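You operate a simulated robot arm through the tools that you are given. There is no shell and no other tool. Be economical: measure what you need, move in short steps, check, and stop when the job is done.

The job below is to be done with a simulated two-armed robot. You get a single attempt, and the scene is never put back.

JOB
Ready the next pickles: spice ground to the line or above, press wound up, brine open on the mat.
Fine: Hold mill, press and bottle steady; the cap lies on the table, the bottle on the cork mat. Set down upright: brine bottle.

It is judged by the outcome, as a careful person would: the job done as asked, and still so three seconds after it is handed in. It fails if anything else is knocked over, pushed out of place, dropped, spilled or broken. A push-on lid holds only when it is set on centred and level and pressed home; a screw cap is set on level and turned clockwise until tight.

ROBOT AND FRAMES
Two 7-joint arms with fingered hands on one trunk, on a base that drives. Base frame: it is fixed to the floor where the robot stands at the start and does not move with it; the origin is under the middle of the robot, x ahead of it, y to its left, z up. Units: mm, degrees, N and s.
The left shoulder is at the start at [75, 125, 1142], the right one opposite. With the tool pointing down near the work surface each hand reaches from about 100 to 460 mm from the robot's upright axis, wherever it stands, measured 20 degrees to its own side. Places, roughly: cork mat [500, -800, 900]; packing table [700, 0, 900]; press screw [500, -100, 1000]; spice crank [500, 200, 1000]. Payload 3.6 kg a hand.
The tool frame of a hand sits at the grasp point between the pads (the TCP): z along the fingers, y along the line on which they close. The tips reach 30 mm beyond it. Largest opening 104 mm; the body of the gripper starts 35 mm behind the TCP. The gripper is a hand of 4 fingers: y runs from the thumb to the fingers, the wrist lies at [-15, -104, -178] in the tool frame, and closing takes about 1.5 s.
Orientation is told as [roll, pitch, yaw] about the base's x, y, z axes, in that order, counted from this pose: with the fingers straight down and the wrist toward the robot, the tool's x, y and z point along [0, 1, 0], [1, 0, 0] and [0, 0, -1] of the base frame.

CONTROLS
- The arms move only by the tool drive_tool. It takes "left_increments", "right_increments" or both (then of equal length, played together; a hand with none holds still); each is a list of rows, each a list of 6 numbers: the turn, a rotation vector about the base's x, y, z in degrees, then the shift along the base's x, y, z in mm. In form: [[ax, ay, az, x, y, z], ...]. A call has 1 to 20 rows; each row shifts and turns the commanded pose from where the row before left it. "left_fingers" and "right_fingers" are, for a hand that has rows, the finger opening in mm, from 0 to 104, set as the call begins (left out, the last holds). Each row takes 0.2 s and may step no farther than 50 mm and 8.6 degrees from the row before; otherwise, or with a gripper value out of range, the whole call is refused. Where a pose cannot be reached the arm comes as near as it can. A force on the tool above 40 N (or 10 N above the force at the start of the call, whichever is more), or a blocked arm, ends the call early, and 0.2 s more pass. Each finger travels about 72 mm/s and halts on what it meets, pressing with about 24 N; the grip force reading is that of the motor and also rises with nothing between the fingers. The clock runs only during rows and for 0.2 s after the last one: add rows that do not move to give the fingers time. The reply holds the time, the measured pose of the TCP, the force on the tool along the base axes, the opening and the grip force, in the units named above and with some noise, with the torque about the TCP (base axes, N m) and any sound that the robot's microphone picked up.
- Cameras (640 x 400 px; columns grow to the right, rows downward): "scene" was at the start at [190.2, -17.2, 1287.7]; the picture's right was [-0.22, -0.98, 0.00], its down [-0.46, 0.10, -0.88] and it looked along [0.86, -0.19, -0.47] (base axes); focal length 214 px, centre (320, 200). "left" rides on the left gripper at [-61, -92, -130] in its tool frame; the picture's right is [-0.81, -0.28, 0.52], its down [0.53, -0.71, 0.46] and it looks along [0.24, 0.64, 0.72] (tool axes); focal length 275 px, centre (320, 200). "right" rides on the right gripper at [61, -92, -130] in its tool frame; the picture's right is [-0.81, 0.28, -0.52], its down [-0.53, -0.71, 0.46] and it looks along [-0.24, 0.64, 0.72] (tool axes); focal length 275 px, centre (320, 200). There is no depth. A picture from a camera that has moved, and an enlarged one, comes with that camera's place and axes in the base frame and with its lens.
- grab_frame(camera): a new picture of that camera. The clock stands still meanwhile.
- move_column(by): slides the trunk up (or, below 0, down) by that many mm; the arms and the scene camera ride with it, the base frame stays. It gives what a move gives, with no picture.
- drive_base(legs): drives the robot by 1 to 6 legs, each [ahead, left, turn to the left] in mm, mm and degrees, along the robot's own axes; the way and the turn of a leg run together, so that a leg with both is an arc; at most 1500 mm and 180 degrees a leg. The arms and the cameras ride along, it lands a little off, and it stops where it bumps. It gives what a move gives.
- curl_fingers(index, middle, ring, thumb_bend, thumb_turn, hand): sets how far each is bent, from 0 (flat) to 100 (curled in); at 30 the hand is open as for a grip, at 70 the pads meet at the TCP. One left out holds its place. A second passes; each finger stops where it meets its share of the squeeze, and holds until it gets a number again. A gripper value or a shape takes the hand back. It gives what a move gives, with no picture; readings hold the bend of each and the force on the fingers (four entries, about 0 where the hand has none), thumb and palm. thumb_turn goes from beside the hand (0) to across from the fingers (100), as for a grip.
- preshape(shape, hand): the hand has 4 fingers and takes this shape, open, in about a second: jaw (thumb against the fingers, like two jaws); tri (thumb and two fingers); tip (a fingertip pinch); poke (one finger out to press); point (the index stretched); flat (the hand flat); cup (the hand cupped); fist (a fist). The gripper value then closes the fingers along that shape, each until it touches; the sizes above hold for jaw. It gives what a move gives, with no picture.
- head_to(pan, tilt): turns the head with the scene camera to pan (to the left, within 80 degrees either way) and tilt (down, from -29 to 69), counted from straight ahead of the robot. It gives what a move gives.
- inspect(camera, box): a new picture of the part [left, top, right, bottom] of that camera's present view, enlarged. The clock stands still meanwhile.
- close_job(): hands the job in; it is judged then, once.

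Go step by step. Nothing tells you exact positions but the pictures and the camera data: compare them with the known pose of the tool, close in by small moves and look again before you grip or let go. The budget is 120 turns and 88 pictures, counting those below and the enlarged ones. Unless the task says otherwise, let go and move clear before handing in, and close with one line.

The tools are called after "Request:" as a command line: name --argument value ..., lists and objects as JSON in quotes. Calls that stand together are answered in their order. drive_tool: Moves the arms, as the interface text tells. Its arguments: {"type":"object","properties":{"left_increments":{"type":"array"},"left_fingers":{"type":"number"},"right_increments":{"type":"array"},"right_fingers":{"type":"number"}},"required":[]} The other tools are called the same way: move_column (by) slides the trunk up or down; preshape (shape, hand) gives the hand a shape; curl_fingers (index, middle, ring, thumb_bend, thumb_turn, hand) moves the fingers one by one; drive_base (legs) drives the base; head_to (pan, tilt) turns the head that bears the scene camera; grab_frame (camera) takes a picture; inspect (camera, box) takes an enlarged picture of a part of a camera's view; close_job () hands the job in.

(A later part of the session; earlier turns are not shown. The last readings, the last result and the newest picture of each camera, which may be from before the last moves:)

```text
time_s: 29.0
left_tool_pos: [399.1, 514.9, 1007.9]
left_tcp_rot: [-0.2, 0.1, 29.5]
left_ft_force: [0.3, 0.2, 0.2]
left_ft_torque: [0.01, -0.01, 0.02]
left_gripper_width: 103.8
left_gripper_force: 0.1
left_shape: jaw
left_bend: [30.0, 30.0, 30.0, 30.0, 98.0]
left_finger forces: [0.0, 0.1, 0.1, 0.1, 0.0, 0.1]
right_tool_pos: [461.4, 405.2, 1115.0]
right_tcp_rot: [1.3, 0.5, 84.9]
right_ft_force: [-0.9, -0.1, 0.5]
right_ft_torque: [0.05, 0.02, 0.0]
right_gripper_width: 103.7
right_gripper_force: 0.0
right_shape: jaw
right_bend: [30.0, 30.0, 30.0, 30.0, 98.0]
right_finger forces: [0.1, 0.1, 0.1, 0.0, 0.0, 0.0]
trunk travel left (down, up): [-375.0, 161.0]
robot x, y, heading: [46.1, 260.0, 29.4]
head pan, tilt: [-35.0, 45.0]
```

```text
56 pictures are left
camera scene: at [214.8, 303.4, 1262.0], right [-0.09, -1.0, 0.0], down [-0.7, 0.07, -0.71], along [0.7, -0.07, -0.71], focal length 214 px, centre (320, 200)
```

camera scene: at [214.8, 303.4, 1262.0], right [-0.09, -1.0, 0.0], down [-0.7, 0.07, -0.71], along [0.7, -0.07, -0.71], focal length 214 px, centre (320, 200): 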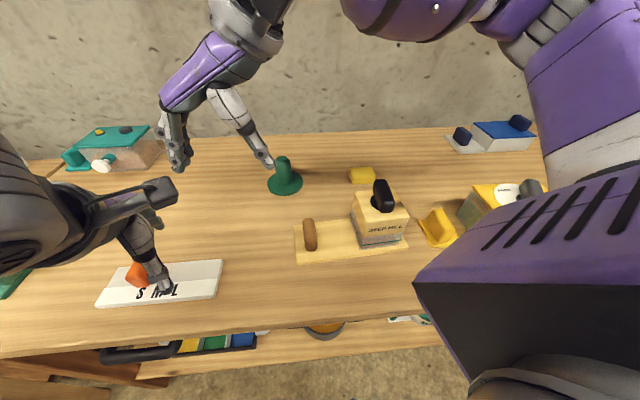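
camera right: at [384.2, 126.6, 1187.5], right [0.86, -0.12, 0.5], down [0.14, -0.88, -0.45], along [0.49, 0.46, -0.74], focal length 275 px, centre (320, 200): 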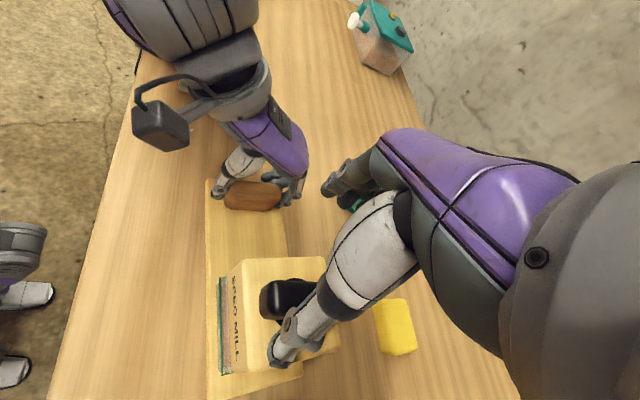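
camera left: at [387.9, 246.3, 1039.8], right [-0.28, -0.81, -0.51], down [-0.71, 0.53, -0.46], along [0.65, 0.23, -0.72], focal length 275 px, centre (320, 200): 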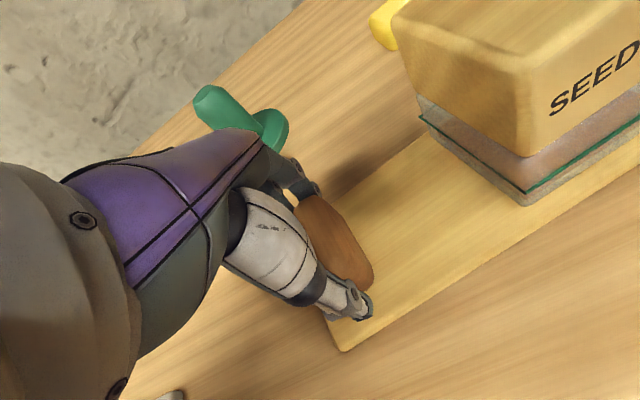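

Now I bring the right hand above the knob at yaw 85 and the left above the brown handle (482,300) again.

Request:
drive_tool --right_increments '[[0, 0, 0, 4.6, -41, -9], [0, 0, 0, 4.6, -41, -9], [0, 0, 0, 4.6, -41, -9], [0, 0, 0, 4.6, -41, -9], [0, 0, 0, 4.6, -41, -9], [0, 0, 0, 5, -41, -9], [0, 0, 0, 0, 0, 0], [0, 0, 0, 0, 0, 0], [0, 0, 0, 0, 0, 0]]' --left_increments '[[0, 0, -5, 14, -36, 0], [0, 0, -5, 14, -36, 0], [0, 0, -5, 14, -36, 0], [0, 0, -5, 14, -36, 0], [0, 0, -5, 14, -36, 0], [0, 0, -5, 13, -35, 0], [0, 0, -4, 0, 0, -30], [0, 0, 0, 0, 0, -40], [0, 0, 0, 0, 0, 0]]'

Request:
grab_frame --camera "scene"

Request:
grab_frame --camera "left"

```text
time_s: 30.3
left_tool_pos: [472.4, 333.7, 1004.9]
left_tcp_rot: [0.5, 0.8, 4.2]
left_ft_force: [-14.3, 22.0, -1.4]
left_ft_torque: [-1.67, -1.24, -0.66]
left_gripper_width: 103.2
left_gripper_force: 0.1
left_shape: jaw
left_bend: [30.0, 30.0, 30.0, 30.0, 98.0]
left_finger forces: [0.1, 0.1, 0.1, 0.0, 0.0, 0.0]
right_tool_pos: [430.0, 258.0, 1093.6]
right_tcp_rot: [0.5, 0.8, 83.0]
right_ft_force: [14.1, -22.2, 1.3]
right_ft_torque: [-0.11, -0.08, -1.4]
right_gripper_width: 99.0
right_gripper_force: 0.2
right_shape: jaw
right_bend: [33.0, 37.0, 33.0, 30.0, 97.0]
right_finger forces: [0.1, 0.0, 0.1, 0.0, 0.0, 0.0]
right hand out of reach, approached as far as the arm can: row 3, 4, 5, 6
trunk travel left (down, up): [-375.0, 161.0]
robot x, y, heading: [45.7, 256.9, 29.5]
head pan, tilt: [-35.0, 45.0]
stopped in row 6 (right hand): the force on the tool passed its limit (the readings are from after the stop); the commanded pose is now the measured one
```

```text
55 pictures are left
camera scene: at [214.6, 302.7, 1262.0], right [-0.09, -1.0, 0.0], down [-0.7, 0.07, -0.71], along [0.7, -0.07, -0.71], focal length 214 px, centre (320, 200)
```

scene: 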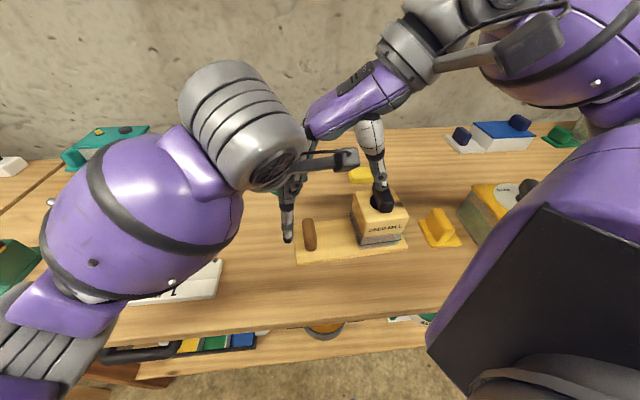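

```text
54 pictures are left
camera left: at [388.5, 266.6, 1134.6], right [-0.22, -0.82, -0.52], down [-0.76, 0.48, -0.44], along [0.62, 0.3, -0.73], focal length 275 px, centre (320, 200)
```

left: 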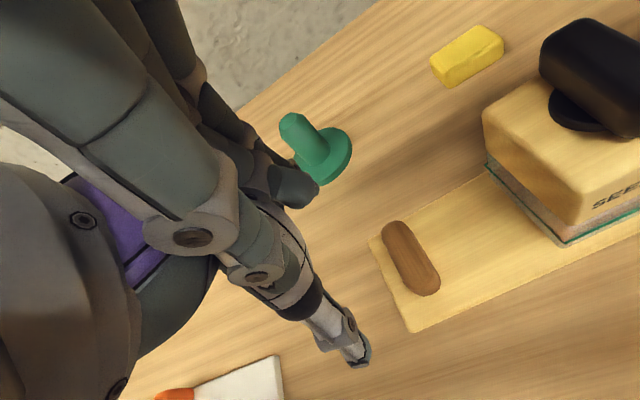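

The hands touched each other on the way. I back the left hand off and take the right hand to the knob at a smaller yaw.

Request:
drive_tool --left_increments '[[0, 0, 0, -10, 45, 0], [0, 0, 0, -10, 45, 0], [0, 0, 0, 0, 0, 0]]'

Request:
drive_tool --right_increments '[[0, 0, -5, 10, -20, 0], [0, 0, -5, 10, -20, 0], [0, 0, 0, 10, -20, -7], [0, 0, 0, 10, -20, -7], [0, 0, 0, 12, -10, -7], [0, 0, 0, 12, -10, -7], [0, 0, 0, 0, 0, 0]]'

Request:
grab_frame --camera "scene"

Request:
grab_frame --camera "right"

```text
time_s: 31.1
left_tool_pos: [452.3, 423.1, 1006.0]
left_tcp_rot: [0.3, 0.4, 3.9]
left_ft_force: [-0.6, 0.0, -0.2]
left_ft_torque: [0.02, -0.02, 0.0]
left_gripper_width: 103.6
left_gripper_force: 0.0
left_shape: jaw
left_bend: [30.0, 30.0, 30.0, 30.0, 98.0]
left_finger forces: [0.0, 0.0, 0.0, 0.1, 0.0, 0.2]
right_tool_pos: [427.7, 258.1, 1092.2]
right_tcp_rot: [0.7, 0.8, 83.7]
right_ft_force: [-0.5, 0.3, 0.3]
right_ft_torque: [-0.01, 0.01, -0.02]
right_gripper_width: 103.8
right_gripper_force: 0.0
right_shape: jaw
right_bend: [30.0, 30.0, 30.0, 30.0, 97.0]
right_finger forces: [0.0, 0.0, 0.0, 0.0, 0.0, 0.0]
trunk travel left (down, up): [-375.0, 161.0]
robot x, y, heading: [46.2, 256.3, 29.5]
head pan, tilt: [-35.0, 45.0]
```

```text
time_s: 32.7
left_tool_pos: [453.5, 423.1, 1005.9]
left_tcp_rot: [0.3, 0.5, 3.9]
left_ft_force: [0.0, -0.3, -0.4]
left_ft_torque: [-0.02, 0.01, -0.01]
left_gripper_width: 103.5
left_gripper_force: 0.0
left_shape: jaw
left_bend: [30.0, 30.0, 30.0, 30.0, 98.0]
left_finger forces: [0.0, 0.1, 0.0, 0.0, 0.0, 0.0]
right_tool_pos: [474.1, 161.1, 1078.4]
right_tcp_rot: [0.9, 1.3, 65.7]
right_ft_force: [-0.4, 0.3, 0.2]
right_ft_torque: [0.01, 0.02, 0.0]
right_gripper_width: 103.9
right_gripper_force: 0.0
right_shape: jaw
right_bend: [30.0, 30.0, 30.0, 30.0, 97.0]
right_finger forces: [0.0, 0.1, 0.0, 0.0, 0.0, 0.1]
right hand out of reach, approached as far as the arm can: row 3, 4, 5, 6
trunk travel left (down, up): [-375.0, 161.0]
robot x, y, heading: [44.9, 260.0, 29.4]
head pan, tilt: [-35.0, 45.0]
```

```text
53 pictures are left
camera scene: at [214.4, 303.4, 1262.0], right [-0.09, -1.0, 0.0], down [-0.7, 0.07, -0.71], along [0.7, -0.07, -0.71], focal length 214 px, centre (320, 200)
```

scene: 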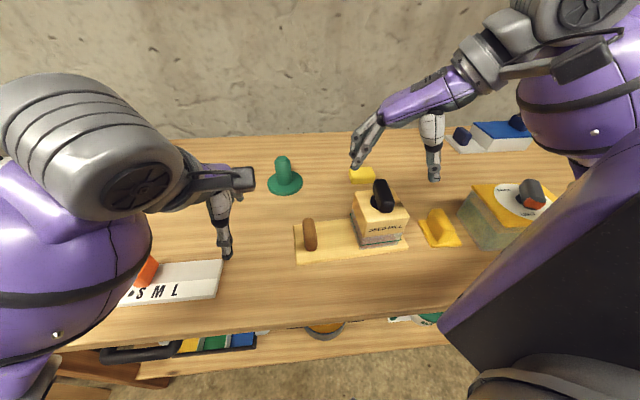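

```text
52 pictures are left
camera right: at [383.8, 105.7, 1210.8], right [0.86, -0.08, 0.5], down [0.18, -0.88, -0.45], along [0.47, 0.47, -0.74], focal length 275 px, centre (320, 200)
```

right: 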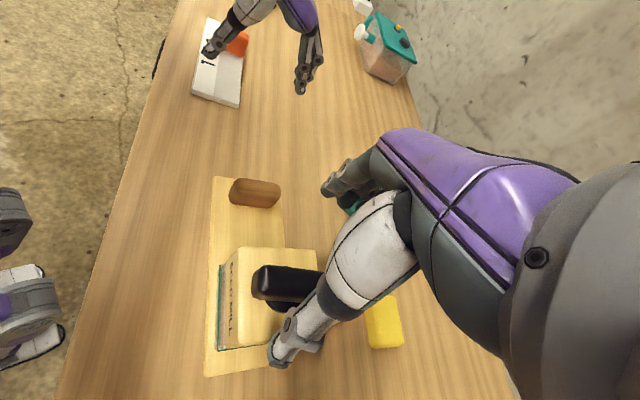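

Turning in place doesn't help since the shoulder stays put; I'll swing the robot around the knob instead. Lift both hands, then slide the base to the right with heading kept at 30°.

Request:
drive_tool --left_increments '[[0, 0, 0, 0, 0, 40], [0, 0, 0, 0, 0, 40], [0, 0, 0, 0, 0, 40], [0, 0, 0, 0, 0, 0]]' --right_increments '[[0, 0, 0, 0, 0, 20], [0, 0, 0, 0, 0, 20], [0, 0, 0, 0, 0, 0], [0, 0, 0, 0, 0, 0]]'

Request:
drive_base --legs '[[-108, -213, 0]]'

Request:
head_to --pan -5 --tilt 45

Request:
grab_frame --camera "scene"

```text
time_s: 33.7
left_tool_pos: [454.0, 422.2, 1124.9]
left_tcp_rot: [0.3, 0.5, 3.9]
left_ft_force: [-0.5, -0.1, -0.3]
left_ft_torque: [-0.01, -0.01, -0.01]
left_gripper_width: 103.8
left_gripper_force: 0.1
left_shape: jaw
left_bend: [30.0, 30.0, 30.0, 30.0, 98.0]
left_finger forces: [0.1, 0.0, 0.0, 0.0, 0.0, 0.1]
right_tool_pos: [480.4, 174.1, 1118.6]
right_tcp_rot: [-0.1, 1.8, 69.7]
right_ft_force: [0.3, -0.1, 0.7]
right_ft_torque: [0.0, 0.0, 0.0]
right_gripper_width: 103.9
right_gripper_force: 0.0
right_shape: jaw
right_bend: [30.0, 30.0, 30.0, 30.0, 97.0]
right_finger forces: [0.0, 0.0, 0.0, 0.0, 0.1, 0.0]
trunk travel left (down, up): [-375.0, 161.0]
robot x, y, heading: [46.9, 260.2, 29.5]
head pan, tilt: [-35.0, 45.0]
```

```text
time_s: 35.4
left_tool_pos: [466.1, 182.2, 1126.2]
left_tcp_rot: [0.4, 0.6, 3.9]
left_ft_force: [-0.2, 0.1, -0.2]
left_ft_torque: [0.05, 0.02, 0.04]
left_gripper_width: 103.9
left_gripper_force: 0.0
left_shape: jaw
left_bend: [30.0, 30.0, 30.0, 30.0, 98.0]
left_finger forces: [0.0, 0.0, 0.0, 0.1, 0.1, 0.0]
right_tool_pos: [491.7, -65.2, 1117.9]
right_tcp_rot: [-0.2, 1.5, 69.5]
right_ft_force: [-0.5, 0.7, 0.0]
right_ft_torque: [0.03, 0.0, 0.01]
right_gripper_width: 104.0
right_gripper_force: 0.0
right_shape: jaw
right_bend: [30.0, 30.0, 30.0, 30.0, 97.0]
right_finger forces: [0.0, 0.0, 0.0, 0.1, 0.0, 0.0]
trunk travel left (down, up): [-375.0, 161.0]
robot x, y, heading: [55.2, 16.8, 29.8]
head pan, tilt: [-35.0, 45.0]
```

```text
time_s: 36.4
left_tool_pos: [466.1, 183.7, 1125.0]
left_tcp_rot: [0.3, 0.5, 3.9]
left_ft_force: [0.0, 0.5, 0.2]
left_ft_torque: [0.0, -0.01, -0.02]
left_gripper_width: 103.9
left_gripper_force: 0.1
left_shape: jaw
left_bend: [30.0, 30.0, 30.0, 30.0, 98.0]
left_finger forces: [0.0, 0.1, 0.0, 0.1, 0.0, 0.0]
right_tool_pos: [491.8, -66.1, 1117.3]
right_tcp_rot: [-0.2, 1.5, 69.5]
right_ft_force: [-0.1, 0.0, 0.3]
right_ft_torque: [0.01, 0.01, 0.02]
right_gripper_width: 103.9
right_gripper_force: 0.0
right_shape: jaw
right_bend: [30.0, 30.0, 30.0, 30.0, 97.0]
right_finger forces: [0.0, 0.0, 0.1, 0.0, 0.0, 0.0]
trunk travel left (down, up): [-375.0, 161.0]
robot x, y, heading: [56.4, 20.0, 29.5]
head pan, tilt: [-5.0, 45.0]
```

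```text
51 pictures are left
camera scene: at [219.1, 105.4, 1262.0], right [0.41, -0.91, 0.0], down [-0.64, -0.29, -0.71], along [0.64, 0.29, -0.71], focal length 214 px, centre (320, 200)
```

scene: 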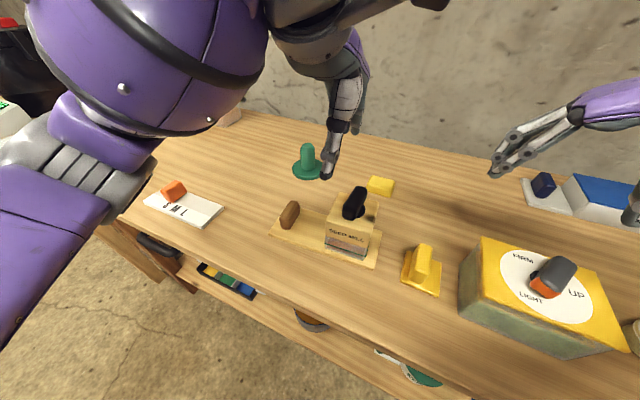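

Now the left hand goes back over the handle, then the right over the knob at yaw ~83.

Request:
drive_tool --left_increments '[[0, 0, -3, 5, 39, 0], [0, 0, -1, 5, 39, 0], [0, 0, 0, 6, 39, 0], [0, 0, 0, 0, 0, -39], [0, 0, 0, 0, 0, -39], [0, 0, 0, 0, 0, -39], [0, 0, 0, 0, 0, -39], [0, 0, 0, 0, 0, -39], [0, 0, 0, 0, 0, 0]]'

Request:
drive_tool --right_increments '[[0, 0, 3, 0, 37, 0], [0, 0, 3, 0, 37, 0], [0, 0, 3, 0, 37, -10], [0, 0, 3, 0, 37, -15], [0, 0, 2, 0, 37, -15], [0, 0, 0, 2, 39, -15], [0, 0, 0, 0, 0, 0]]'

Request:
grab_frame --camera "scene"

Request:
grab_frame --camera "right"

Request:
grab_frame --camera "left"

```text
time_s: 38.4
left_tool_pos: [481.8, 300.3, 927.9]
left_tcp_rot: [0.4, 0.5, -0.1]
left_ft_force: [0.0, -0.5, 0.3]
left_ft_torque: [-0.01, 0.0, 0.01]
left_gripper_width: 103.7
left_gripper_force: 0.0
left_shape: jaw
left_bend: [30.0, 30.0, 30.0, 30.0, 98.0]
left_finger forces: [0.0, 0.0, 0.1, 0.0, 0.0, 0.1]
right_tool_pos: [491.5, -64.9, 1118.0]
right_tcp_rot: [-0.2, 1.7, 69.5]
right_ft_force: [-0.6, 0.0, 0.6]
right_ft_torque: [0.03, 0.04, -0.05]
right_gripper_width: 103.9
right_gripper_force: 0.1
right_shape: jaw
right_bend: [30.0, 30.0, 30.0, 30.0, 97.0]
right_finger forces: [0.0, 0.0, 0.0, 0.0, 0.0, 0.0]
trunk travel left (down, up): [-375.0, 161.0]
robot x, y, heading: [54.0, 22.4, 29.7]
head pan, tilt: [-5.0, 45.0]
```

```text
time_s: 40.0
left_tool_pos: [481.0, 300.6, 928.3]
left_tcp_rot: [0.3, 0.4, -0.2]
left_ft_force: [0.3, 0.1, 0.6]
left_ft_torque: [-0.02, -0.02, 0.0]
left_gripper_width: 103.7
left_gripper_force: 0.1
left_shape: jaw
left_bend: [30.0, 30.0, 30.0, 30.0, 98.0]
left_finger forces: [0.0, 0.1, 0.0, 0.0, 0.0, 0.0]
right_tool_pos: [492.2, 158.3, 1063.4]
right_tcp_rot: [-0.3, 1.5, 83.4]
right_ft_force: [-0.6, 0.0, -0.5]
right_ft_torque: [0.0, 0.0, -0.01]
right_gripper_width: 104.0
right_gripper_force: 0.0
right_shape: jaw
right_bend: [30.0, 30.0, 30.0, 30.0, 97.0]
right_finger forces: [0.0, 0.0, 0.0, 0.0, 0.1, 0.0]
trunk travel left (down, up): [-375.0, 161.0]
robot x, y, heading: [57.0, 18.4, 29.5]
head pan, tilt: [-5.0, 45.0]
```

```text
50 pictures are left
camera scene: at [218.9, 105.0, 1262.0], right [0.42, -0.91, 0.0], down [-0.64, -0.29, -0.71], along [0.64, 0.29, -0.71], focal length 214 px, centre (320, 200)
```

scene: 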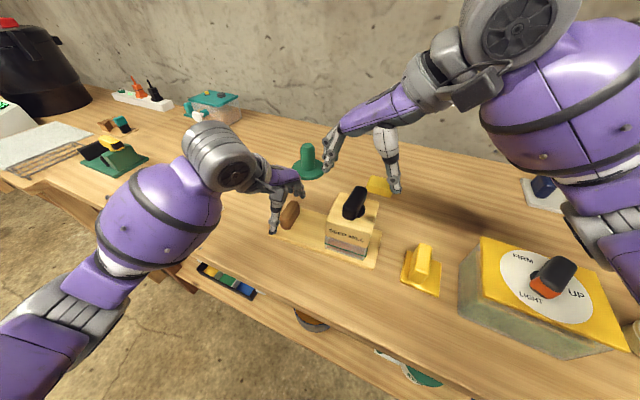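

```text
49 pictures are left
camera right: at [422.4, 77.5, 1195.5], right [0.84, 0.2, 0.51], down [0.45, -0.78, -0.43], along [0.32, 0.59, -0.74], focal length 275 px, centre (320, 200)
```

right: 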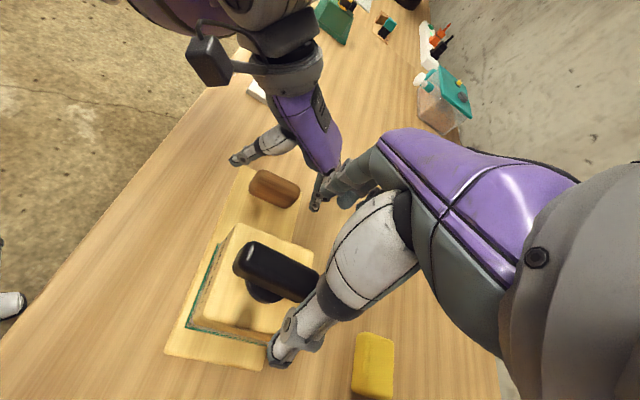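

```text
48 pictures are left
camera left: at [390.9, 239.2, 1057.8], right [-0.28, -0.81, -0.52], down [-0.72, 0.54, -0.45], along [0.64, 0.25, -0.73], focal length 275 px, centre (320, 200)
```

left: 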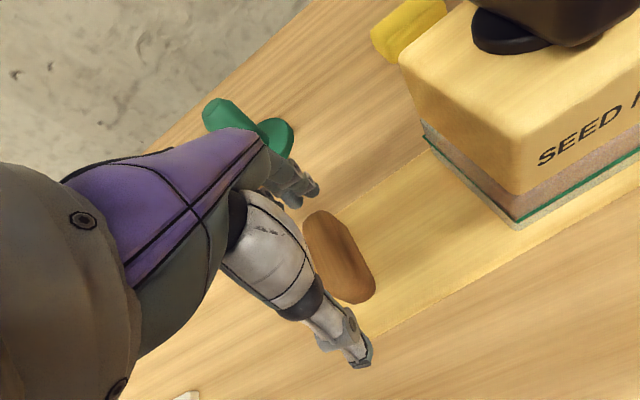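

Both are well placed. I lower and close the left hand on the handle, then the right hand on the bar.

Request:
drive_tool --left_increments '[[0, 0, 0, 2, 0, -10], [0, 0, 0, 0, 0, -10], [0, 0, 0, 0, 0, 0]]' --right_increments '[[0, 0, 0, -1, 2, -20], [0, 0, 0, 0, 0, -22], [0, 0, 0, 0, 0, -20]]'

Request:
drive_tool --left_increments '[[0, 0, 0, 0, 0, 0], [0, 0, 0, 0, 0, 0], [0, 0, 0, 0, 0, 0], [0, 0, 0, 0, 0, 0], [0, 0, 0, 0, 0, 0], [0, 0, 0, 0, 0, 0]]' --left_fingers 0

Request:
drive_tool --right_increments '[[0, 0, 0, 0, 0, 0], [0, 0, 0, 0, 0, 0], [0, 0, 0, 0, 0, 0], [0, 0, 0, 0, 0, 0], [0, 0, 0, 0, 0, 0], [0, 0, 0, 0, 0, 0]]' --right_fingers 0

```text
time_s: 40.8
left_tool_pos: [484.6, 298.5, 909.6]
left_tcp_rot: [0.3, 0.6, -0.1]
left_ft_force: [0.6, -0.2, -0.9]
left_ft_torque: [0.02, -0.03, 0.01]
left_gripper_width: 103.7
left_gripper_force: 0.1
left_shape: jaw
left_bend: [30.0, 30.0, 30.0, 30.0, 98.0]
left_finger forces: [0.0, 0.0, 0.1, 0.0, 0.0, 0.0]
right_tool_pos: [493.5, 162.2, 1001.8]
right_tcp_rot: [-0.2, 1.6, 83.5]
right_ft_force: [0.7, 0.0, 0.3]
right_ft_torque: [0.0, 0.0, -0.04]
right_gripper_width: 104.1
right_gripper_force: 0.1
right_shape: jaw
right_bend: [30.0, 30.0, 30.0, 30.0, 97.0]
right_finger forces: [0.1, 0.1, 0.0, 0.0, 0.1, 0.1]
trunk travel left (down, up): [-375.0, 161.0]
robot x, y, heading: [52.2, 15.6, 29.6]
head pan, tilt: [-5.0, 45.0]
```

```text
time_s: 42.2
left_tool_pos: [484.3, 298.9, 909.3]
left_tcp_rot: [0.3, 0.5, -0.1]
left_ft_force: [-0.1, 0.7, 0.5]
left_ft_torque: [0.01, -0.02, -0.02]
left_gripper_width: 59.3
left_gripper_force: 24.3
left_shape: jaw
left_bend: [74.0, 42.0, 44.0, 66.0, 100.0]
left_finger forces: [13.0, 7.8, 0.0, 0.1, 20.9, 0.0]
right_tool_pos: [493.8, 162.4, 1001.0]
right_tcp_rot: [-0.2, 1.6, 83.5]
right_ft_force: [0.7, -0.1, 0.0]
right_ft_torque: [-0.01, 0.0, 0.03]
right_gripper_width: 103.7
right_gripper_force: 0.1
right_shape: jaw
right_bend: [30.0, 30.0, 30.0, 30.0, 97.0]
right_finger forces: [0.0, 0.1, 0.0, 0.0, 0.1, 0.0]
trunk travel left (down, up): [-375.0, 161.0]
robot x, y, heading: [55.3, 18.9, 29.3]
head pan, tilt: [-5.0, 45.0]
```

```text
time_s: 43.6
left_tool_pos: [483.7, 298.6, 909.0]
left_tcp_rot: [0.4, 0.5, -0.2]
left_ft_force: [0.2, 0.0, 0.5]
left_ft_torque: [-0.01, -0.04, -0.04]
left_gripper_width: 59.4
left_gripper_force: 24.0
left_shape: jaw
left_bend: [74.0, 42.0, 44.0, 66.0, 100.0]
left_finger forces: [13.0, 7.9, 0.0, 0.0, 20.9, 0.0]
right_tool_pos: [492.4, 162.8, 1001.8]
right_tcp_rot: [-0.2, 1.6, 83.5]
right_ft_force: [-0.1, -0.5, -0.3]
right_ft_torque: [-0.01, 0.0, 0.05]
right_gripper_width: 20.8
right_gripper_force: 23.6
right_shape: jaw
right_bend: [72.0, 62.0, 61.0, 74.0, 100.0]
right_finger forces: [12.7, 6.0, 2.6, 0.0, 21.5, 0.1]
trunk travel left (down, up): [-375.0, 161.0]
robot x, y, heading: [57.1, 17.1, 29.7]
head pan, tilt: [-5.0, 45.0]
```

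Both gripped with no side load. Turn clockwise 75°.

Request:
drive_tool --right_increments '[[0, 0, -5, 0, 0, 0], [0, 0, -5, 0, 0, 0], [0, 0, -5, 0, 0, 0], [0, 0, -5, 0, 0, 0], [0, 0, -5, 0, 0, 0], [0, 0, -5, 0, 0, 0], [0, 0, -5, 0, 0, 0], [0, 0, -5, 0, 0, 0], [0, 0, -5, 0, 0, 0], [0, 0, -5, 0, 0, 0], [0, 0, -5, 0, 0, 0], [0, 0, -5, 0, 0, 0], [0, 0, -5, 0, 0, 0], [0, 0, -5, 0, 0, 0], [0, 0, -5, 0, 0, 0], [0, 0, 0, 0, 0, 0]]'

Request:
inspect --camera "scene" --box '[310, 180, 390, 270]'

```text
time_s: 47.0
left_tool_pos: [483.1, 299.8, 910.1]
left_tcp_rot: [0.4, 0.5, -0.1]
left_ft_force: [0.8, 7.3, -0.1]
left_ft_torque: [0.11, -0.03, 0.05]
left_gripper_width: 58.9
left_gripper_force: 23.8
left_shape: jaw
left_bend: [29.0, 42.0, 44.0, 66.0, 100.0]
left_finger forces: [13.3, 9.2, 0.0, 0.0, 21.4, 0.0]
right_tool_pos: [492.6, 160.2, 1001.8]
right_tcp_rot: [-0.2, 1.5, 8.5]
right_ft_force: [-1.0, -6.6, 2.8]
right_ft_torque: [-0.21, 0.03, 0.06]
right_gripper_width: 21.1
right_gripper_force: 23.9
right_shape: jaw
right_bend: [72.0, 62.0, 59.0, 74.0, 100.0]
right_finger forces: [12.1, 7.2, 3.2, 0.0, 25.5, 0.0]
trunk travel left (down, up): [-375.0, 161.0]
robot x, y, heading: [57.1, 16.6, 29.3]
head pan, tilt: [-5.0, 45.0]
```

```text
4.44 times, centred on (350, 225) of scene
camera zoom: at [218.9, 105.4, 1262.0], right [0.42, -0.91, 0.0], down [-0.64, -0.29, -0.71], along [0.64, 0.29, -0.71], focal length 953 px, centre (187, 89)
```

zoom: 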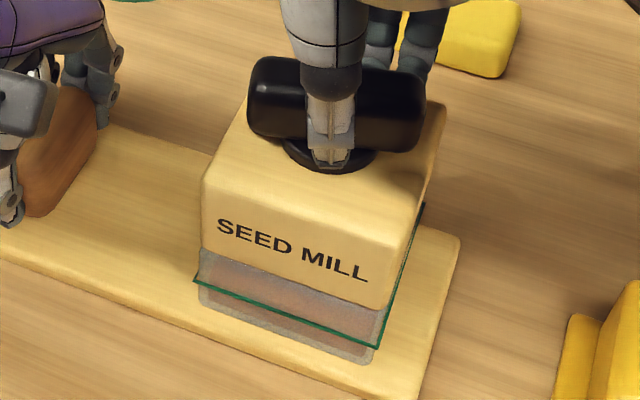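

That stroke went cleanly. I zoom in on the glass to judge the level.

Request:
inspect --camera "scene" --box '[330, 232, 370, 267]'

Request:
inspect --camera "left" --box '[400, 60, 640, 210]'

```text
11.43 times, centred on (350, 250) of scene
camera zoom: at [218.9, 105.4, 1262.0], right [0.42, -0.91, 0.0], down [-0.64, -0.29, -0.71], along [0.64, 0.29, -0.71], focal length 2451 px, centre (-23, -366)
```

zoom: 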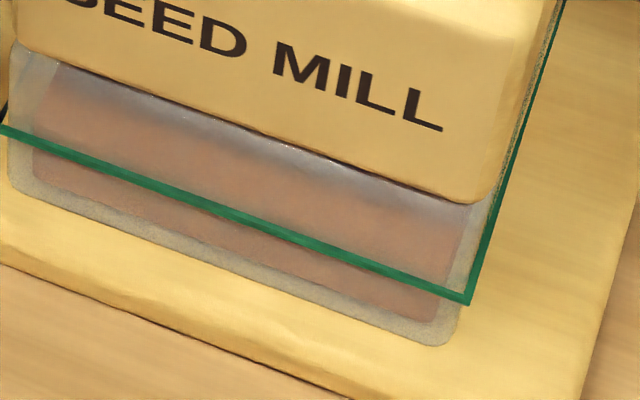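

```text
2.67 times, centred on (520, 135) of left
camera zoom: at [393.6, 238.3, 1039.4], right [-0.28, -0.81, -0.52], down [-0.72, 0.54, -0.45], along [0.64, 0.25, -0.73], focal length 734 px, centre (-213, 373)
```

zoom: 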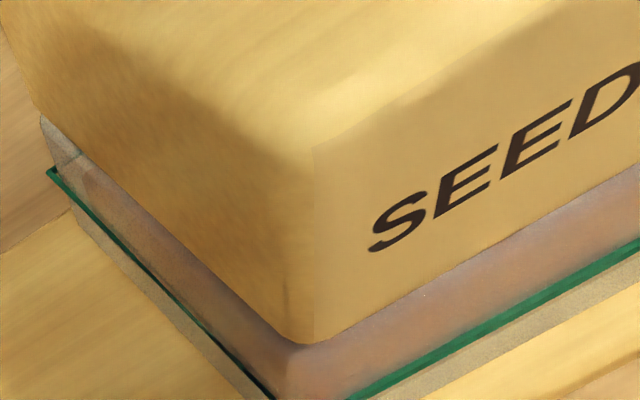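

The level looks close to the line but not certainly there, so I'll grind more. Finish this stroke, release, and regrip end to end at yaw 84.

Request:
drive_tool --right_increments '[[0, 0, -5, 0, 0, 0], [0, 0, -3, 0, 0, 0], [0, 0, 0, 0, 0, 0]]'

Request:
drive_tool --right_increments '[[0, 0, 0, 0, 0, 0], [0, 0, 0, 0, 0, 0], [0, 0, 0, 0, 0, 0], [0, 0, 0, 0, 0, 25], [0, 0, 0, 0, 0, 35], [0, 0, 8.4, 0, 0, 0], [0, 0, 8.4, 0, 0, 0], [0, 0, 8.4, 0, 0, 0], [0, 0, 8.4, 0, 0, 0], [0, 0, 8.4, 0, 0, 0], [0, 0, 8.4, 0, 0, 0], [0, 0, 8.4, 0, 0, 0], [0, 0, 8.4, 0, 0, 0], [0, 0, 8.4, 0, 0, 0], [0, 0, 8.4, 0, 0, 0], [0, 0, 0, 0, 0, 0]]' --right_fingers 104

Request:
grab_frame --camera "right"

```text
time_s: 47.8
left_tool_pos: [482.9, 298.7, 909.8]
left_tcp_rot: [0.3, 0.4, -0.1]
left_ft_force: [1.0, 6.7, -0.2]
left_ft_torque: [0.15, -0.04, 0.06]
left_gripper_width: 59.3
left_gripper_force: 23.9
left_shape: jaw
left_bend: [29.0, 41.0, 44.0, 66.0, 100.0]
left_finger forces: [13.7, 9.2, 0.0, 0.1, 21.1, 0.0]
right_tool_pos: [492.7, 159.6, 1001.2]
right_tcp_rot: [-0.2, 1.5, 0.4]
right_ft_force: [-2.5, -7.5, 4.4]
right_ft_torque: [-0.19, 0.08, 0.08]
right_gripper_width: 21.1
right_gripper_force: 24.3
right_shape: jaw
right_bend: [72.0, 62.0, 58.0, 74.0, 100.0]
right_finger forces: [12.0, 7.6, 2.9, 0.0, 25.8, 0.1]
trunk travel left (down, up): [-375.0, 161.0]
robot x, y, heading: [54.5, 17.0, 29.7]
head pan, tilt: [-5.0, 45.0]
```

```text
time_s: 51.2
left_tool_pos: [484.6, 300.2, 909.5]
left_tcp_rot: [0.3, 0.5, -0.1]
left_ft_force: [-0.9, 0.5, 0.8]
left_ft_torque: [0.03, -0.07, 0.0]
left_gripper_width: 59.5
left_gripper_force: 24.4
left_shape: jaw
left_bend: [74.0, 42.0, 44.0, 66.0, 100.0]
left_finger forces: [13.5, 7.7, 0.0, 0.0, 21.4, 0.1]
right_tool_pos: [492.7, 161.7, 1061.4]
right_tcp_rot: [-0.2, 1.6, 84.6]
right_ft_force: [0.0, 0.0, -0.1]
right_ft_torque: [0.01, -0.01, 0.03]
right_gripper_width: 103.6
right_gripper_force: 0.2
right_shape: jaw
right_bend: [30.0, 30.0, 30.0, 30.0, 98.0]
right_finger forces: [0.0, 0.0, 0.0, 0.0, 0.0, 0.0]
trunk travel left (down, up): [-375.0, 161.0]
robot x, y, heading: [57.0, 19.9, 29.7]
head pan, tilt: [-5.0, 45.0]
```

```text
44 pictures are left
camera right: at [423.3, 79.5, 1193.2], right [0.83, 0.21, 0.51], down [0.46, -0.77, -0.43], along [0.3, 0.6, -0.74], focal length 275 px, centre (320, 200)
```

right: 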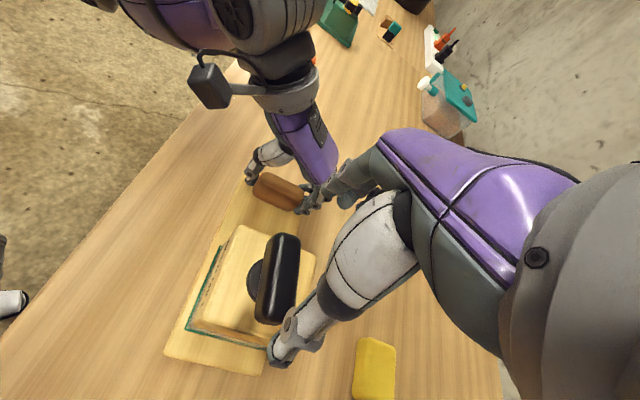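

Bar lies along ~94°, centre (490,159). Descend, close end to end, and turn clockwise 80°.

Request:
drive_tool --right_increments '[[0, 0, 0, -2, -2, -20], [0, 0, 0, 0, 0, -20], [0, 0, 0, 0, 0, -20], [0, 0, 0, 0, 0, 0]]'

Request:
drive_tool --right_increments '[[0, 0, 0, 0, 0, 0], [0, 0, 0, 0, 0, 0], [0, 0, 0, 0, 0, 0], [0, 0, 0, 0, 0, 0], [0, 0, 0, 0, 0, 0], [0, 0, 0, 0, 0, 0]]' --right_fingers 0

Request:
drive_tool --right_increments '[[0, 0, -5, 0, 0, 0], [0, 0, -5, 0, 0, 0], [0, 0, -5, 0, 0, 0], [0, 0, -5, 0, 0, 0], [0, 0, -5, 0, 0, 0], [0, 0, -5, 0, 0, 0], [0, 0, -5, 0, 0, 0], [0, 0, -5, 0, 0, 0], [0, 0, -5, 0, 0, 0], [0, 0, -5, 0, 0, 0], [0, 0, -5, 0, 0, 0], [0, 0, -5, 0, 0, 0], [0, 0, -5, 0, 0, 0], [0, 0, -5, 0, 0, 0], [0, 0, -5, 0, 0, 0], [0, 0, -5, 0, 0, 0], [0, 0, 0, 0, 0, 0]]'

Request:
inspect --camera "scene" --box '[330, 232, 370, 267]'

```text
time_s: 52.2
left_tool_pos: [483.0, 298.3, 909.8]
left_tcp_rot: [0.3, 0.5, -0.2]
left_ft_force: [-0.3, 0.2, 0.6]
left_ft_torque: [0.03, 0.0, -0.01]
left_gripper_width: 59.2
left_gripper_force: 24.2
left_shape: jaw
left_bend: [74.0, 42.0, 44.0, 66.0, 100.0]
left_finger forces: [13.6, 7.8, 0.1, 0.0, 21.4, 0.0]
right_tool_pos: [487.8, 160.6, 1001.4]
right_tcp_rot: [-0.2, 1.6, 84.5]
right_ft_force: [-1.0, 0.2, 0.2]
right_ft_torque: [-0.01, -0.03, 0.01]
right_gripper_width: 103.5
right_gripper_force: 0.1
right_shape: jaw
right_bend: [30.0, 30.0, 30.0, 30.0, 98.0]
right_finger forces: [0.0, 0.1, 0.0, 0.1, 0.1, 0.0]
trunk travel left (down, up): [-375.0, 161.0]
robot x, y, heading: [56.0, 19.4, 29.5]
head pan, tilt: [-5.0, 45.0]
```

```text
time_s: 53.6
left_tool_pos: [482.7, 297.9, 910.6]
left_tcp_rot: [0.3, 0.6, -0.2]
left_ft_force: [0.7, 4.0, -0.2]
left_ft_torque: [0.11, -0.01, 0.08]
left_gripper_width: 58.9
left_gripper_force: 24.4
left_shape: jaw
left_bend: [29.0, 42.0, 44.0, 66.0, 100.0]
left_finger forces: [13.7, 8.5, 0.1, 0.0, 21.7, 0.0]
right_tool_pos: [488.7, 159.2, 1002.2]
right_tcp_rot: [-0.2, 1.7, 84.5]
right_ft_force: [0.4, -5.0, 0.9]
right_ft_torque: [-0.13, 0.0, -0.01]
right_gripper_width: 61.3
right_gripper_force: 23.9
right_shape: jaw
right_bend: [74.0, 47.0, 45.0, 61.0, 100.0]
right_finger forces: [14.6, 3.9, 0.0, 0.1, 22.3, 0.0]
trunk travel left (down, up): [-375.0, 161.0]
robot x, y, heading: [60.2, 20.6, 29.7]
head pan, tilt: [-5.0, 45.0]
```

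```text
time_s: 57.2
left_tool_pos: [483.8, 299.5, 909.6]
left_tcp_rot: [0.3, 0.6, -0.1]
left_ft_force: [0.8, -0.2, 1.0]
left_ft_torque: [-0.02, -0.05, 0.02]
left_gripper_width: 59.6
left_gripper_force: 23.8
left_shape: jaw
left_bend: [74.0, 42.0, 44.0, 67.0, 100.0]
left_finger forces: [13.9, 8.1, 0.1, 0.0, 21.5, 0.0]
right_tool_pos: [490.9, 157.9, 1001.0]
right_tcp_rot: [-0.1, 1.6, 4.4]
right_ft_force: [-1.0, 0.0, 1.2]
right_ft_torque: [0.02, -0.1, 0.03]
right_gripper_width: 60.6
right_gripper_force: 24.1
right_shape: jaw
right_bend: [73.0, 47.0, 45.0, 62.0, 100.0]
right_finger forces: [17.9, 4.3, 0.0, 0.1, 20.9, 0.1]
trunk travel left (down, up): [-375.0, 161.0]
robot x, y, heading: [59.1, 17.5, 29.5]
head pan, tilt: [-5.0, 45.0]
```

```text
11.43 times, centred on (350, 250) of scene
camera zoom: at [219.0, 105.4, 1262.0], right [0.42, -0.91, 0.0], down [-0.64, -0.29, -0.71], along [0.64, 0.29, -0.71], focal length 2451 px, centre (-23, -366)
```

zoom: 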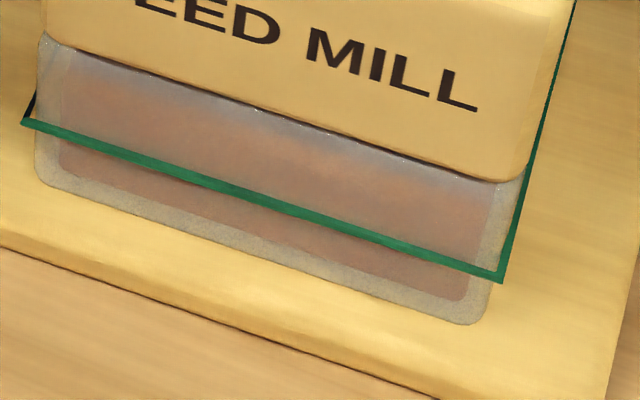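

The spice's side edges now run straight up past the green line. One tighter look at the left corner to confirm.

Request:
inspect --camera "scene" --box '[330, 232, 346, 246]'

Request:
inspect --camera "left" --box '[400, 60, 640, 210]'

```text
16.00 times, centred on (338, 239) of scene
camera zoom: at [219.0, 105.4, 1262.0], right [0.42, -0.91, 0.0], down [-0.64, -0.29, -0.71], along [0.64, 0.29, -0.71], focal length 3432 px, centre (32, -424)
```

zoom: 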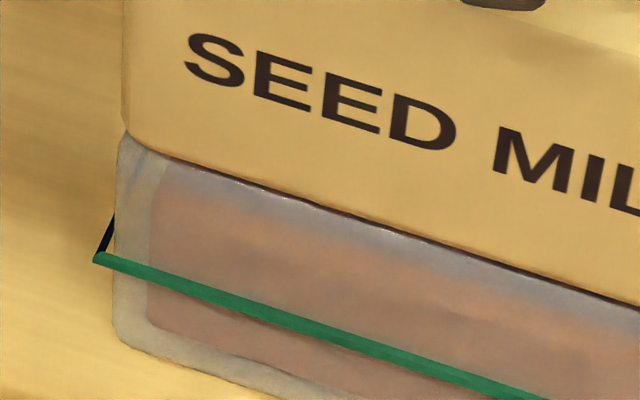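

```text
2.67 times, centred on (520, 135) of left
camera zoom: at [393.5, 238.2, 1039.4], right [-0.28, -0.81, -0.52], down [-0.72, 0.54, -0.45], along [0.64, 0.25, -0.73], focal length 734 px, centre (-213, 373)
```

zoom: 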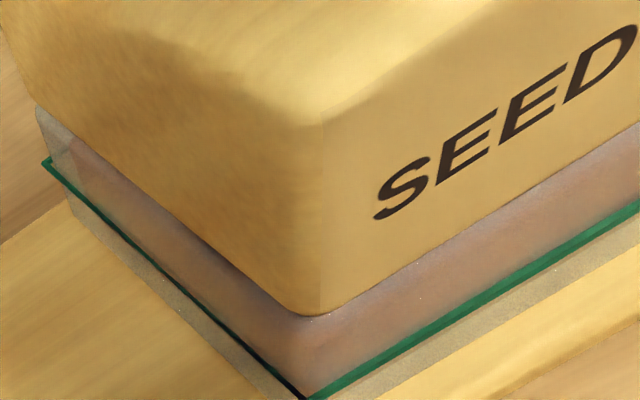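

The spice's front face tops out clearly above the line — mill done. I release both, lift high, and turn the base toward the press (pointer is at LIGHT, needs 120° counter-clockwise to UP).

Request:
drive_tool --right_increments '[[0, 0, 0, 0, 0, 0], [0, 0, 0, 0, 0, 0], [0, 0, 0, 0, 0, 0], [0, 0, 0, 0, 0, 25], [0, 0, 0, 0, 0, 40], [0, 0, 0, 0, 0, 40], [0, 0, 0, 0, 0, 40], [0, 0, 0, 0, 0, 0]]' --right_fingers 104

Request:
drive_tool --left_increments '[[0, 0, 0, 0, 0, 0], [0, 0, 0, 0, 0, 0], [0, 0, 0, 0, 0, 0], [0, 0, 0, 0, 0, 25], [0, 0, 0, 0, 0, 45], [0, 0, 0, 0, 0, 45], [0, 0, 0, 0, 0, 45], [0, 0, 0, 0, 0, 45], [0, 0, 0, 0, 0, 0]]' --left_fingers 104

Request:
drive_base --legs '[[-13, 5, -37.5]]'

Request:
head_to --pan -8 --tilt 45

Request:
grab_frame --camera "scene"

```text
time_s: 59.0
left_tool_pos: [483.2, 298.5, 909.9]
left_tcp_rot: [0.4, 0.6, -0.2]
left_ft_force: [0.6, 0.4, -0.2]
left_ft_torque: [-0.01, -0.06, 0.01]
left_gripper_width: 59.2
left_gripper_force: 23.9
left_shape: jaw
left_bend: [74.0, 42.0, 44.0, 67.0, 100.0]
left_finger forces: [13.8, 8.1, 0.0, 0.1, 21.8, 0.0]
right_tool_pos: [489.5, 158.8, 1145.8]
right_tcp_rot: [-0.2, 1.6, 4.5]
right_ft_force: [0.3, -0.6, -0.3]
right_ft_torque: [-0.05, -0.05, -0.01]
right_gripper_width: 103.7
right_gripper_force: 0.0
right_shape: jaw
right_bend: [30.0, 30.0, 30.0, 30.0, 98.0]
right_finger forces: [0.1, 0.0, 0.0, 0.0, 0.0, 0.0]
trunk travel left (down, up): [-375.0, 161.0]
robot x, y, heading: [55.7, 16.5, 29.4]
head pan, tilt: [-5.0, 45.0]
```

```text
time_s: 61.0
left_tool_pos: [484.9, 298.3, 1114.9]
left_tcp_rot: [0.4, 0.6, -0.2]
left_ft_force: [0.0, 0.4, -0.7]
left_ft_torque: [0.02, 0.0, 0.0]
left_gripper_width: 103.9
left_gripper_force: 0.1
left_shape: jaw
left_bend: [30.0, 30.0, 30.0, 30.0, 98.0]
left_finger forces: [0.1, 0.1, 0.0, 0.1, 0.0, 0.1]
right_tool_pos: [489.7, 158.7, 1146.0]
right_tcp_rot: [-0.2, 1.7, 4.6]
right_ft_force: [0.7, 0.0, -0.1]
right_ft_torque: [0.03, 0.03, -0.01]
right_gripper_width: 103.7
right_gripper_force: 0.0
right_shape: jaw
right_bend: [30.0, 30.0, 30.0, 30.0, 98.0]
right_finger forces: [0.0, 0.0, 0.0, 0.0, 0.0, 0.0]
trunk travel left (down, up): [-375.0, 161.0]
robot x, y, heading: [59.6, 17.3, 29.6]
head pan, tilt: [-5.0, 45.0]
```

```text
time_s: 63.1
left_tool_pos: [553.4, -16.5, 1115.6]
left_tcp_rot: [0.3, 0.4, -37.4]
left_ft_force: [0.4, -0.7, 0.7]
left_ft_torque: [-0.03, 0.01, 0.0]
left_gripper_width: 103.9
left_gripper_force: 0.0
left_shape: jaw
left_bend: [30.0, 30.0, 30.0, 30.0, 98.0]
left_finger forces: [0.1, 0.0, 0.0, 0.0, 0.0, 0.1]
right_tool_pos: [471.9, -130.8, 1147.9]
right_tcp_rot: [-0.2, 1.6, -32.8]
right_ft_force: [0.3, -0.1, 1.5]
right_ft_torque: [0.04, 0.03, 0.0]
right_gripper_width: 103.7
right_gripper_force: 0.0
right_shape: jaw
right_bend: [30.0, 30.0, 30.0, 30.0, 98.0]
right_finger forces: [0.0, 0.0, 0.0, 0.1, 0.0, 0.0]
trunk travel left (down, up): [-375.0, 161.0]
robot x, y, heading: [42.6, 21.8, -7.9]
head pan, tilt: [-5.0, 45.0]
```

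```text
time_s: 63.8
left_tool_pos: [553.0, -16.1, 1114.6]
left_tcp_rot: [0.4, 0.5, -37.5]
left_ft_force: [0.3, -0.1, 0.4]
left_ft_torque: [0.02, 0.01, -0.05]
left_gripper_width: 103.7
left_gripper_force: 0.1
left_shape: jaw
left_bend: [30.0, 30.0, 30.0, 30.0, 98.0]
left_finger forces: [0.1, 0.0, 0.1, 0.0, 0.0, 0.0]
right_tool_pos: [472.6, -129.5, 1146.4]
right_tcp_rot: [-0.2, 1.6, -32.9]
right_ft_force: [0.0, 0.4, 1.0]
right_ft_torque: [0.03, -0.02, -0.03]
right_gripper_width: 103.6
right_gripper_force: 0.0
right_shape: jaw
right_bend: [30.0, 30.0, 30.0, 30.0, 98.0]
right_finger forces: [0.0, 0.0, 0.1, 0.0, 0.2, 0.0]
trunk travel left (down, up): [-375.0, 161.0]
robot x, y, heading: [48.0, 18.9, -8.1]
head pan, tilt: [-8.0, 45.0]
```

```text
40 pictures are left
camera scene: at [221.9, -12.1, 1262.0], right [-0.27, -0.96, 0.0], down [-0.68, 0.19, -0.71], along [0.68, -0.19, -0.71], focal length 214 px, centre (320, 200)
```

scene: 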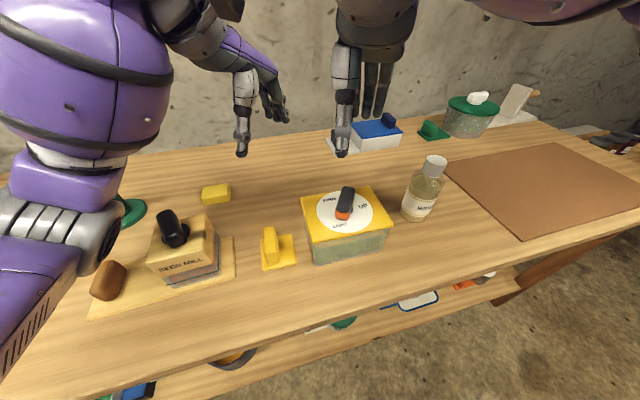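

The right hand is already over the press knob at the right yaw. I look closely at the press and the yellow holder beside it.

Request:
inspect --camera "scene" --box '[250, 175, 410, 275]'

Request:
grab_frame --camera "right"

```text
4.00 times, centred on (330, 225) of scene
camera zoom: at [221.9, -12.1, 1262.0], right [-0.27, -0.96, 0.0], down [-0.68, 0.19, -0.71], along [0.68, -0.19, -0.71], focal length 858 px, centre (280, 100)
```

zoom: 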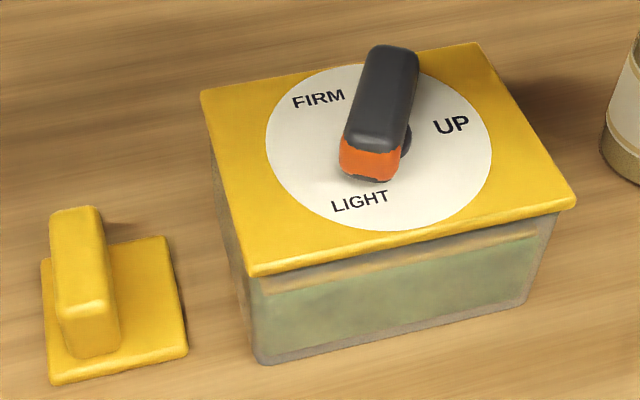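

```text
38 pictures are left
camera right: at [432.3, -30.3, 1278.2], right [-0.2, -0.84, 0.51], down [-0.9, -0.05, -0.43], along [0.39, -0.55, -0.74], focal length 275 px, centre (320, 200)
```

right: 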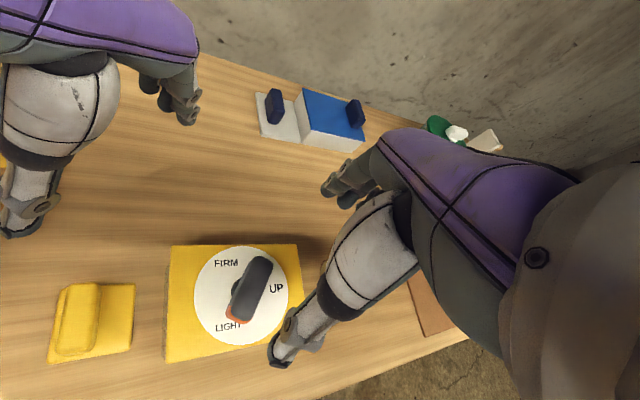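

The yellow grip sits at the same offset as the mill's handle, about (484,16), so it's the press's hold. Left hand goes over it; right hand comes down near the knob (475,-132), bar at -30°.

Request:
drive_tool --left_increments '[[0, 0, 7.5, -14, 6.5, 0], [0, 0, 7.5, -14, 6.5, 0], [0, 0, 7.5, -14, 6.5, 0], [0, 0, 7.5, -14, 6.5, -40], [0, 0, 7.5, -13, 6, -40], [0, 0, 0, 0, 0, -40], [0, 0, 0, 0, 0, -40], [0, 0, 0, 0, 0, -22], [0, 0, 0, 0, 0, 0]]' --right_increments '[[0, 0, 3, 2, -2, -20], [0, 0, 0, 0, 0, -30], [0, 0, 0, 0, 0, -30], [0, 0, 0, 0, 0, -20], [0, 0, 0, 0, 0, 0], [0, 0, 0, 0, 0, 0], [0, 0, 0, 0, 0, 0], [0, 0, 0, 0, 0, 0], [0, 0, 0, 0, 0, 0]]'

Request:
grab_frame --camera "left"

Request:
grab_frame --camera "right"

```text
time_s: 65.8
left_tool_pos: [483.0, 13.8, 931.2]
left_tcp_rot: [0.2, 0.5, 0.1]
left_ft_force: [0.6, -0.2, -1.0]
left_ft_torque: [0.0, 0.03, -0.01]
left_gripper_width: 104.0
left_gripper_force: 0.1
left_shape: jaw
left_bend: [30.0, 30.0, 30.0, 30.0, 97.0]
left_finger forces: [0.0, 0.1, 0.1, 0.1, 0.0, 0.0]
right_tool_pos: [473.6, -130.3, 1044.8]
right_tcp_rot: [-0.2, 1.6, -29.9]
right_ft_force: [0.7, 0.9, 0.4]
right_ft_torque: [0.0, 0.0, 0.0]
right_gripper_width: 104.2
right_gripper_force: 0.0
right_shape: jaw
right_bend: [30.0, 30.0, 30.0, 30.0, 97.0]
right_finger forces: [0.1, 0.0, 0.0, 0.0, 0.1, 0.0]
trunk travel left (down, up): [-375.0, 161.0]
robot x, y, heading: [46.3, 24.3, -7.8]
head pan, tilt: [-8.0, 45.0]
```

```text
37 pictures are left
camera left: at [393.1, -46.5, 1061.1], right [-0.28, -0.81, -0.52], down [-0.72, 0.53, -0.45], along [0.64, 0.25, -0.73], focal length 275 px, centre (320, 200)
```

left: 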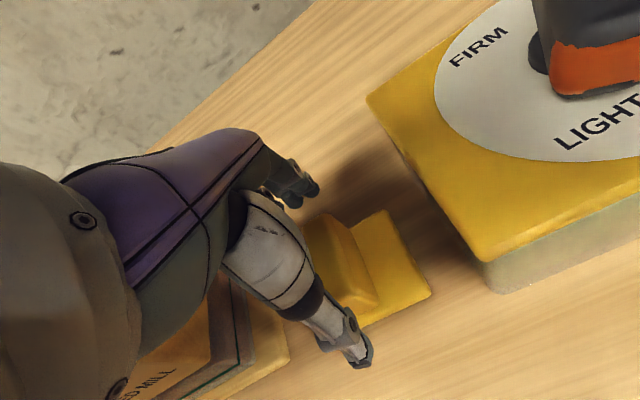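

```text
36 pictures are left
camera right: at [429.4, -34.8, 1178.1], right [-0.15, -0.85, 0.51], down [-0.9, -0.1, -0.43], along [0.42, -0.52, -0.74], focal length 275 px, centre (320, 200)
```

right: 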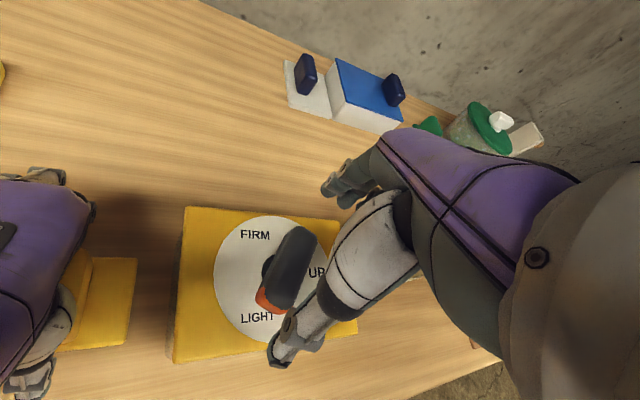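

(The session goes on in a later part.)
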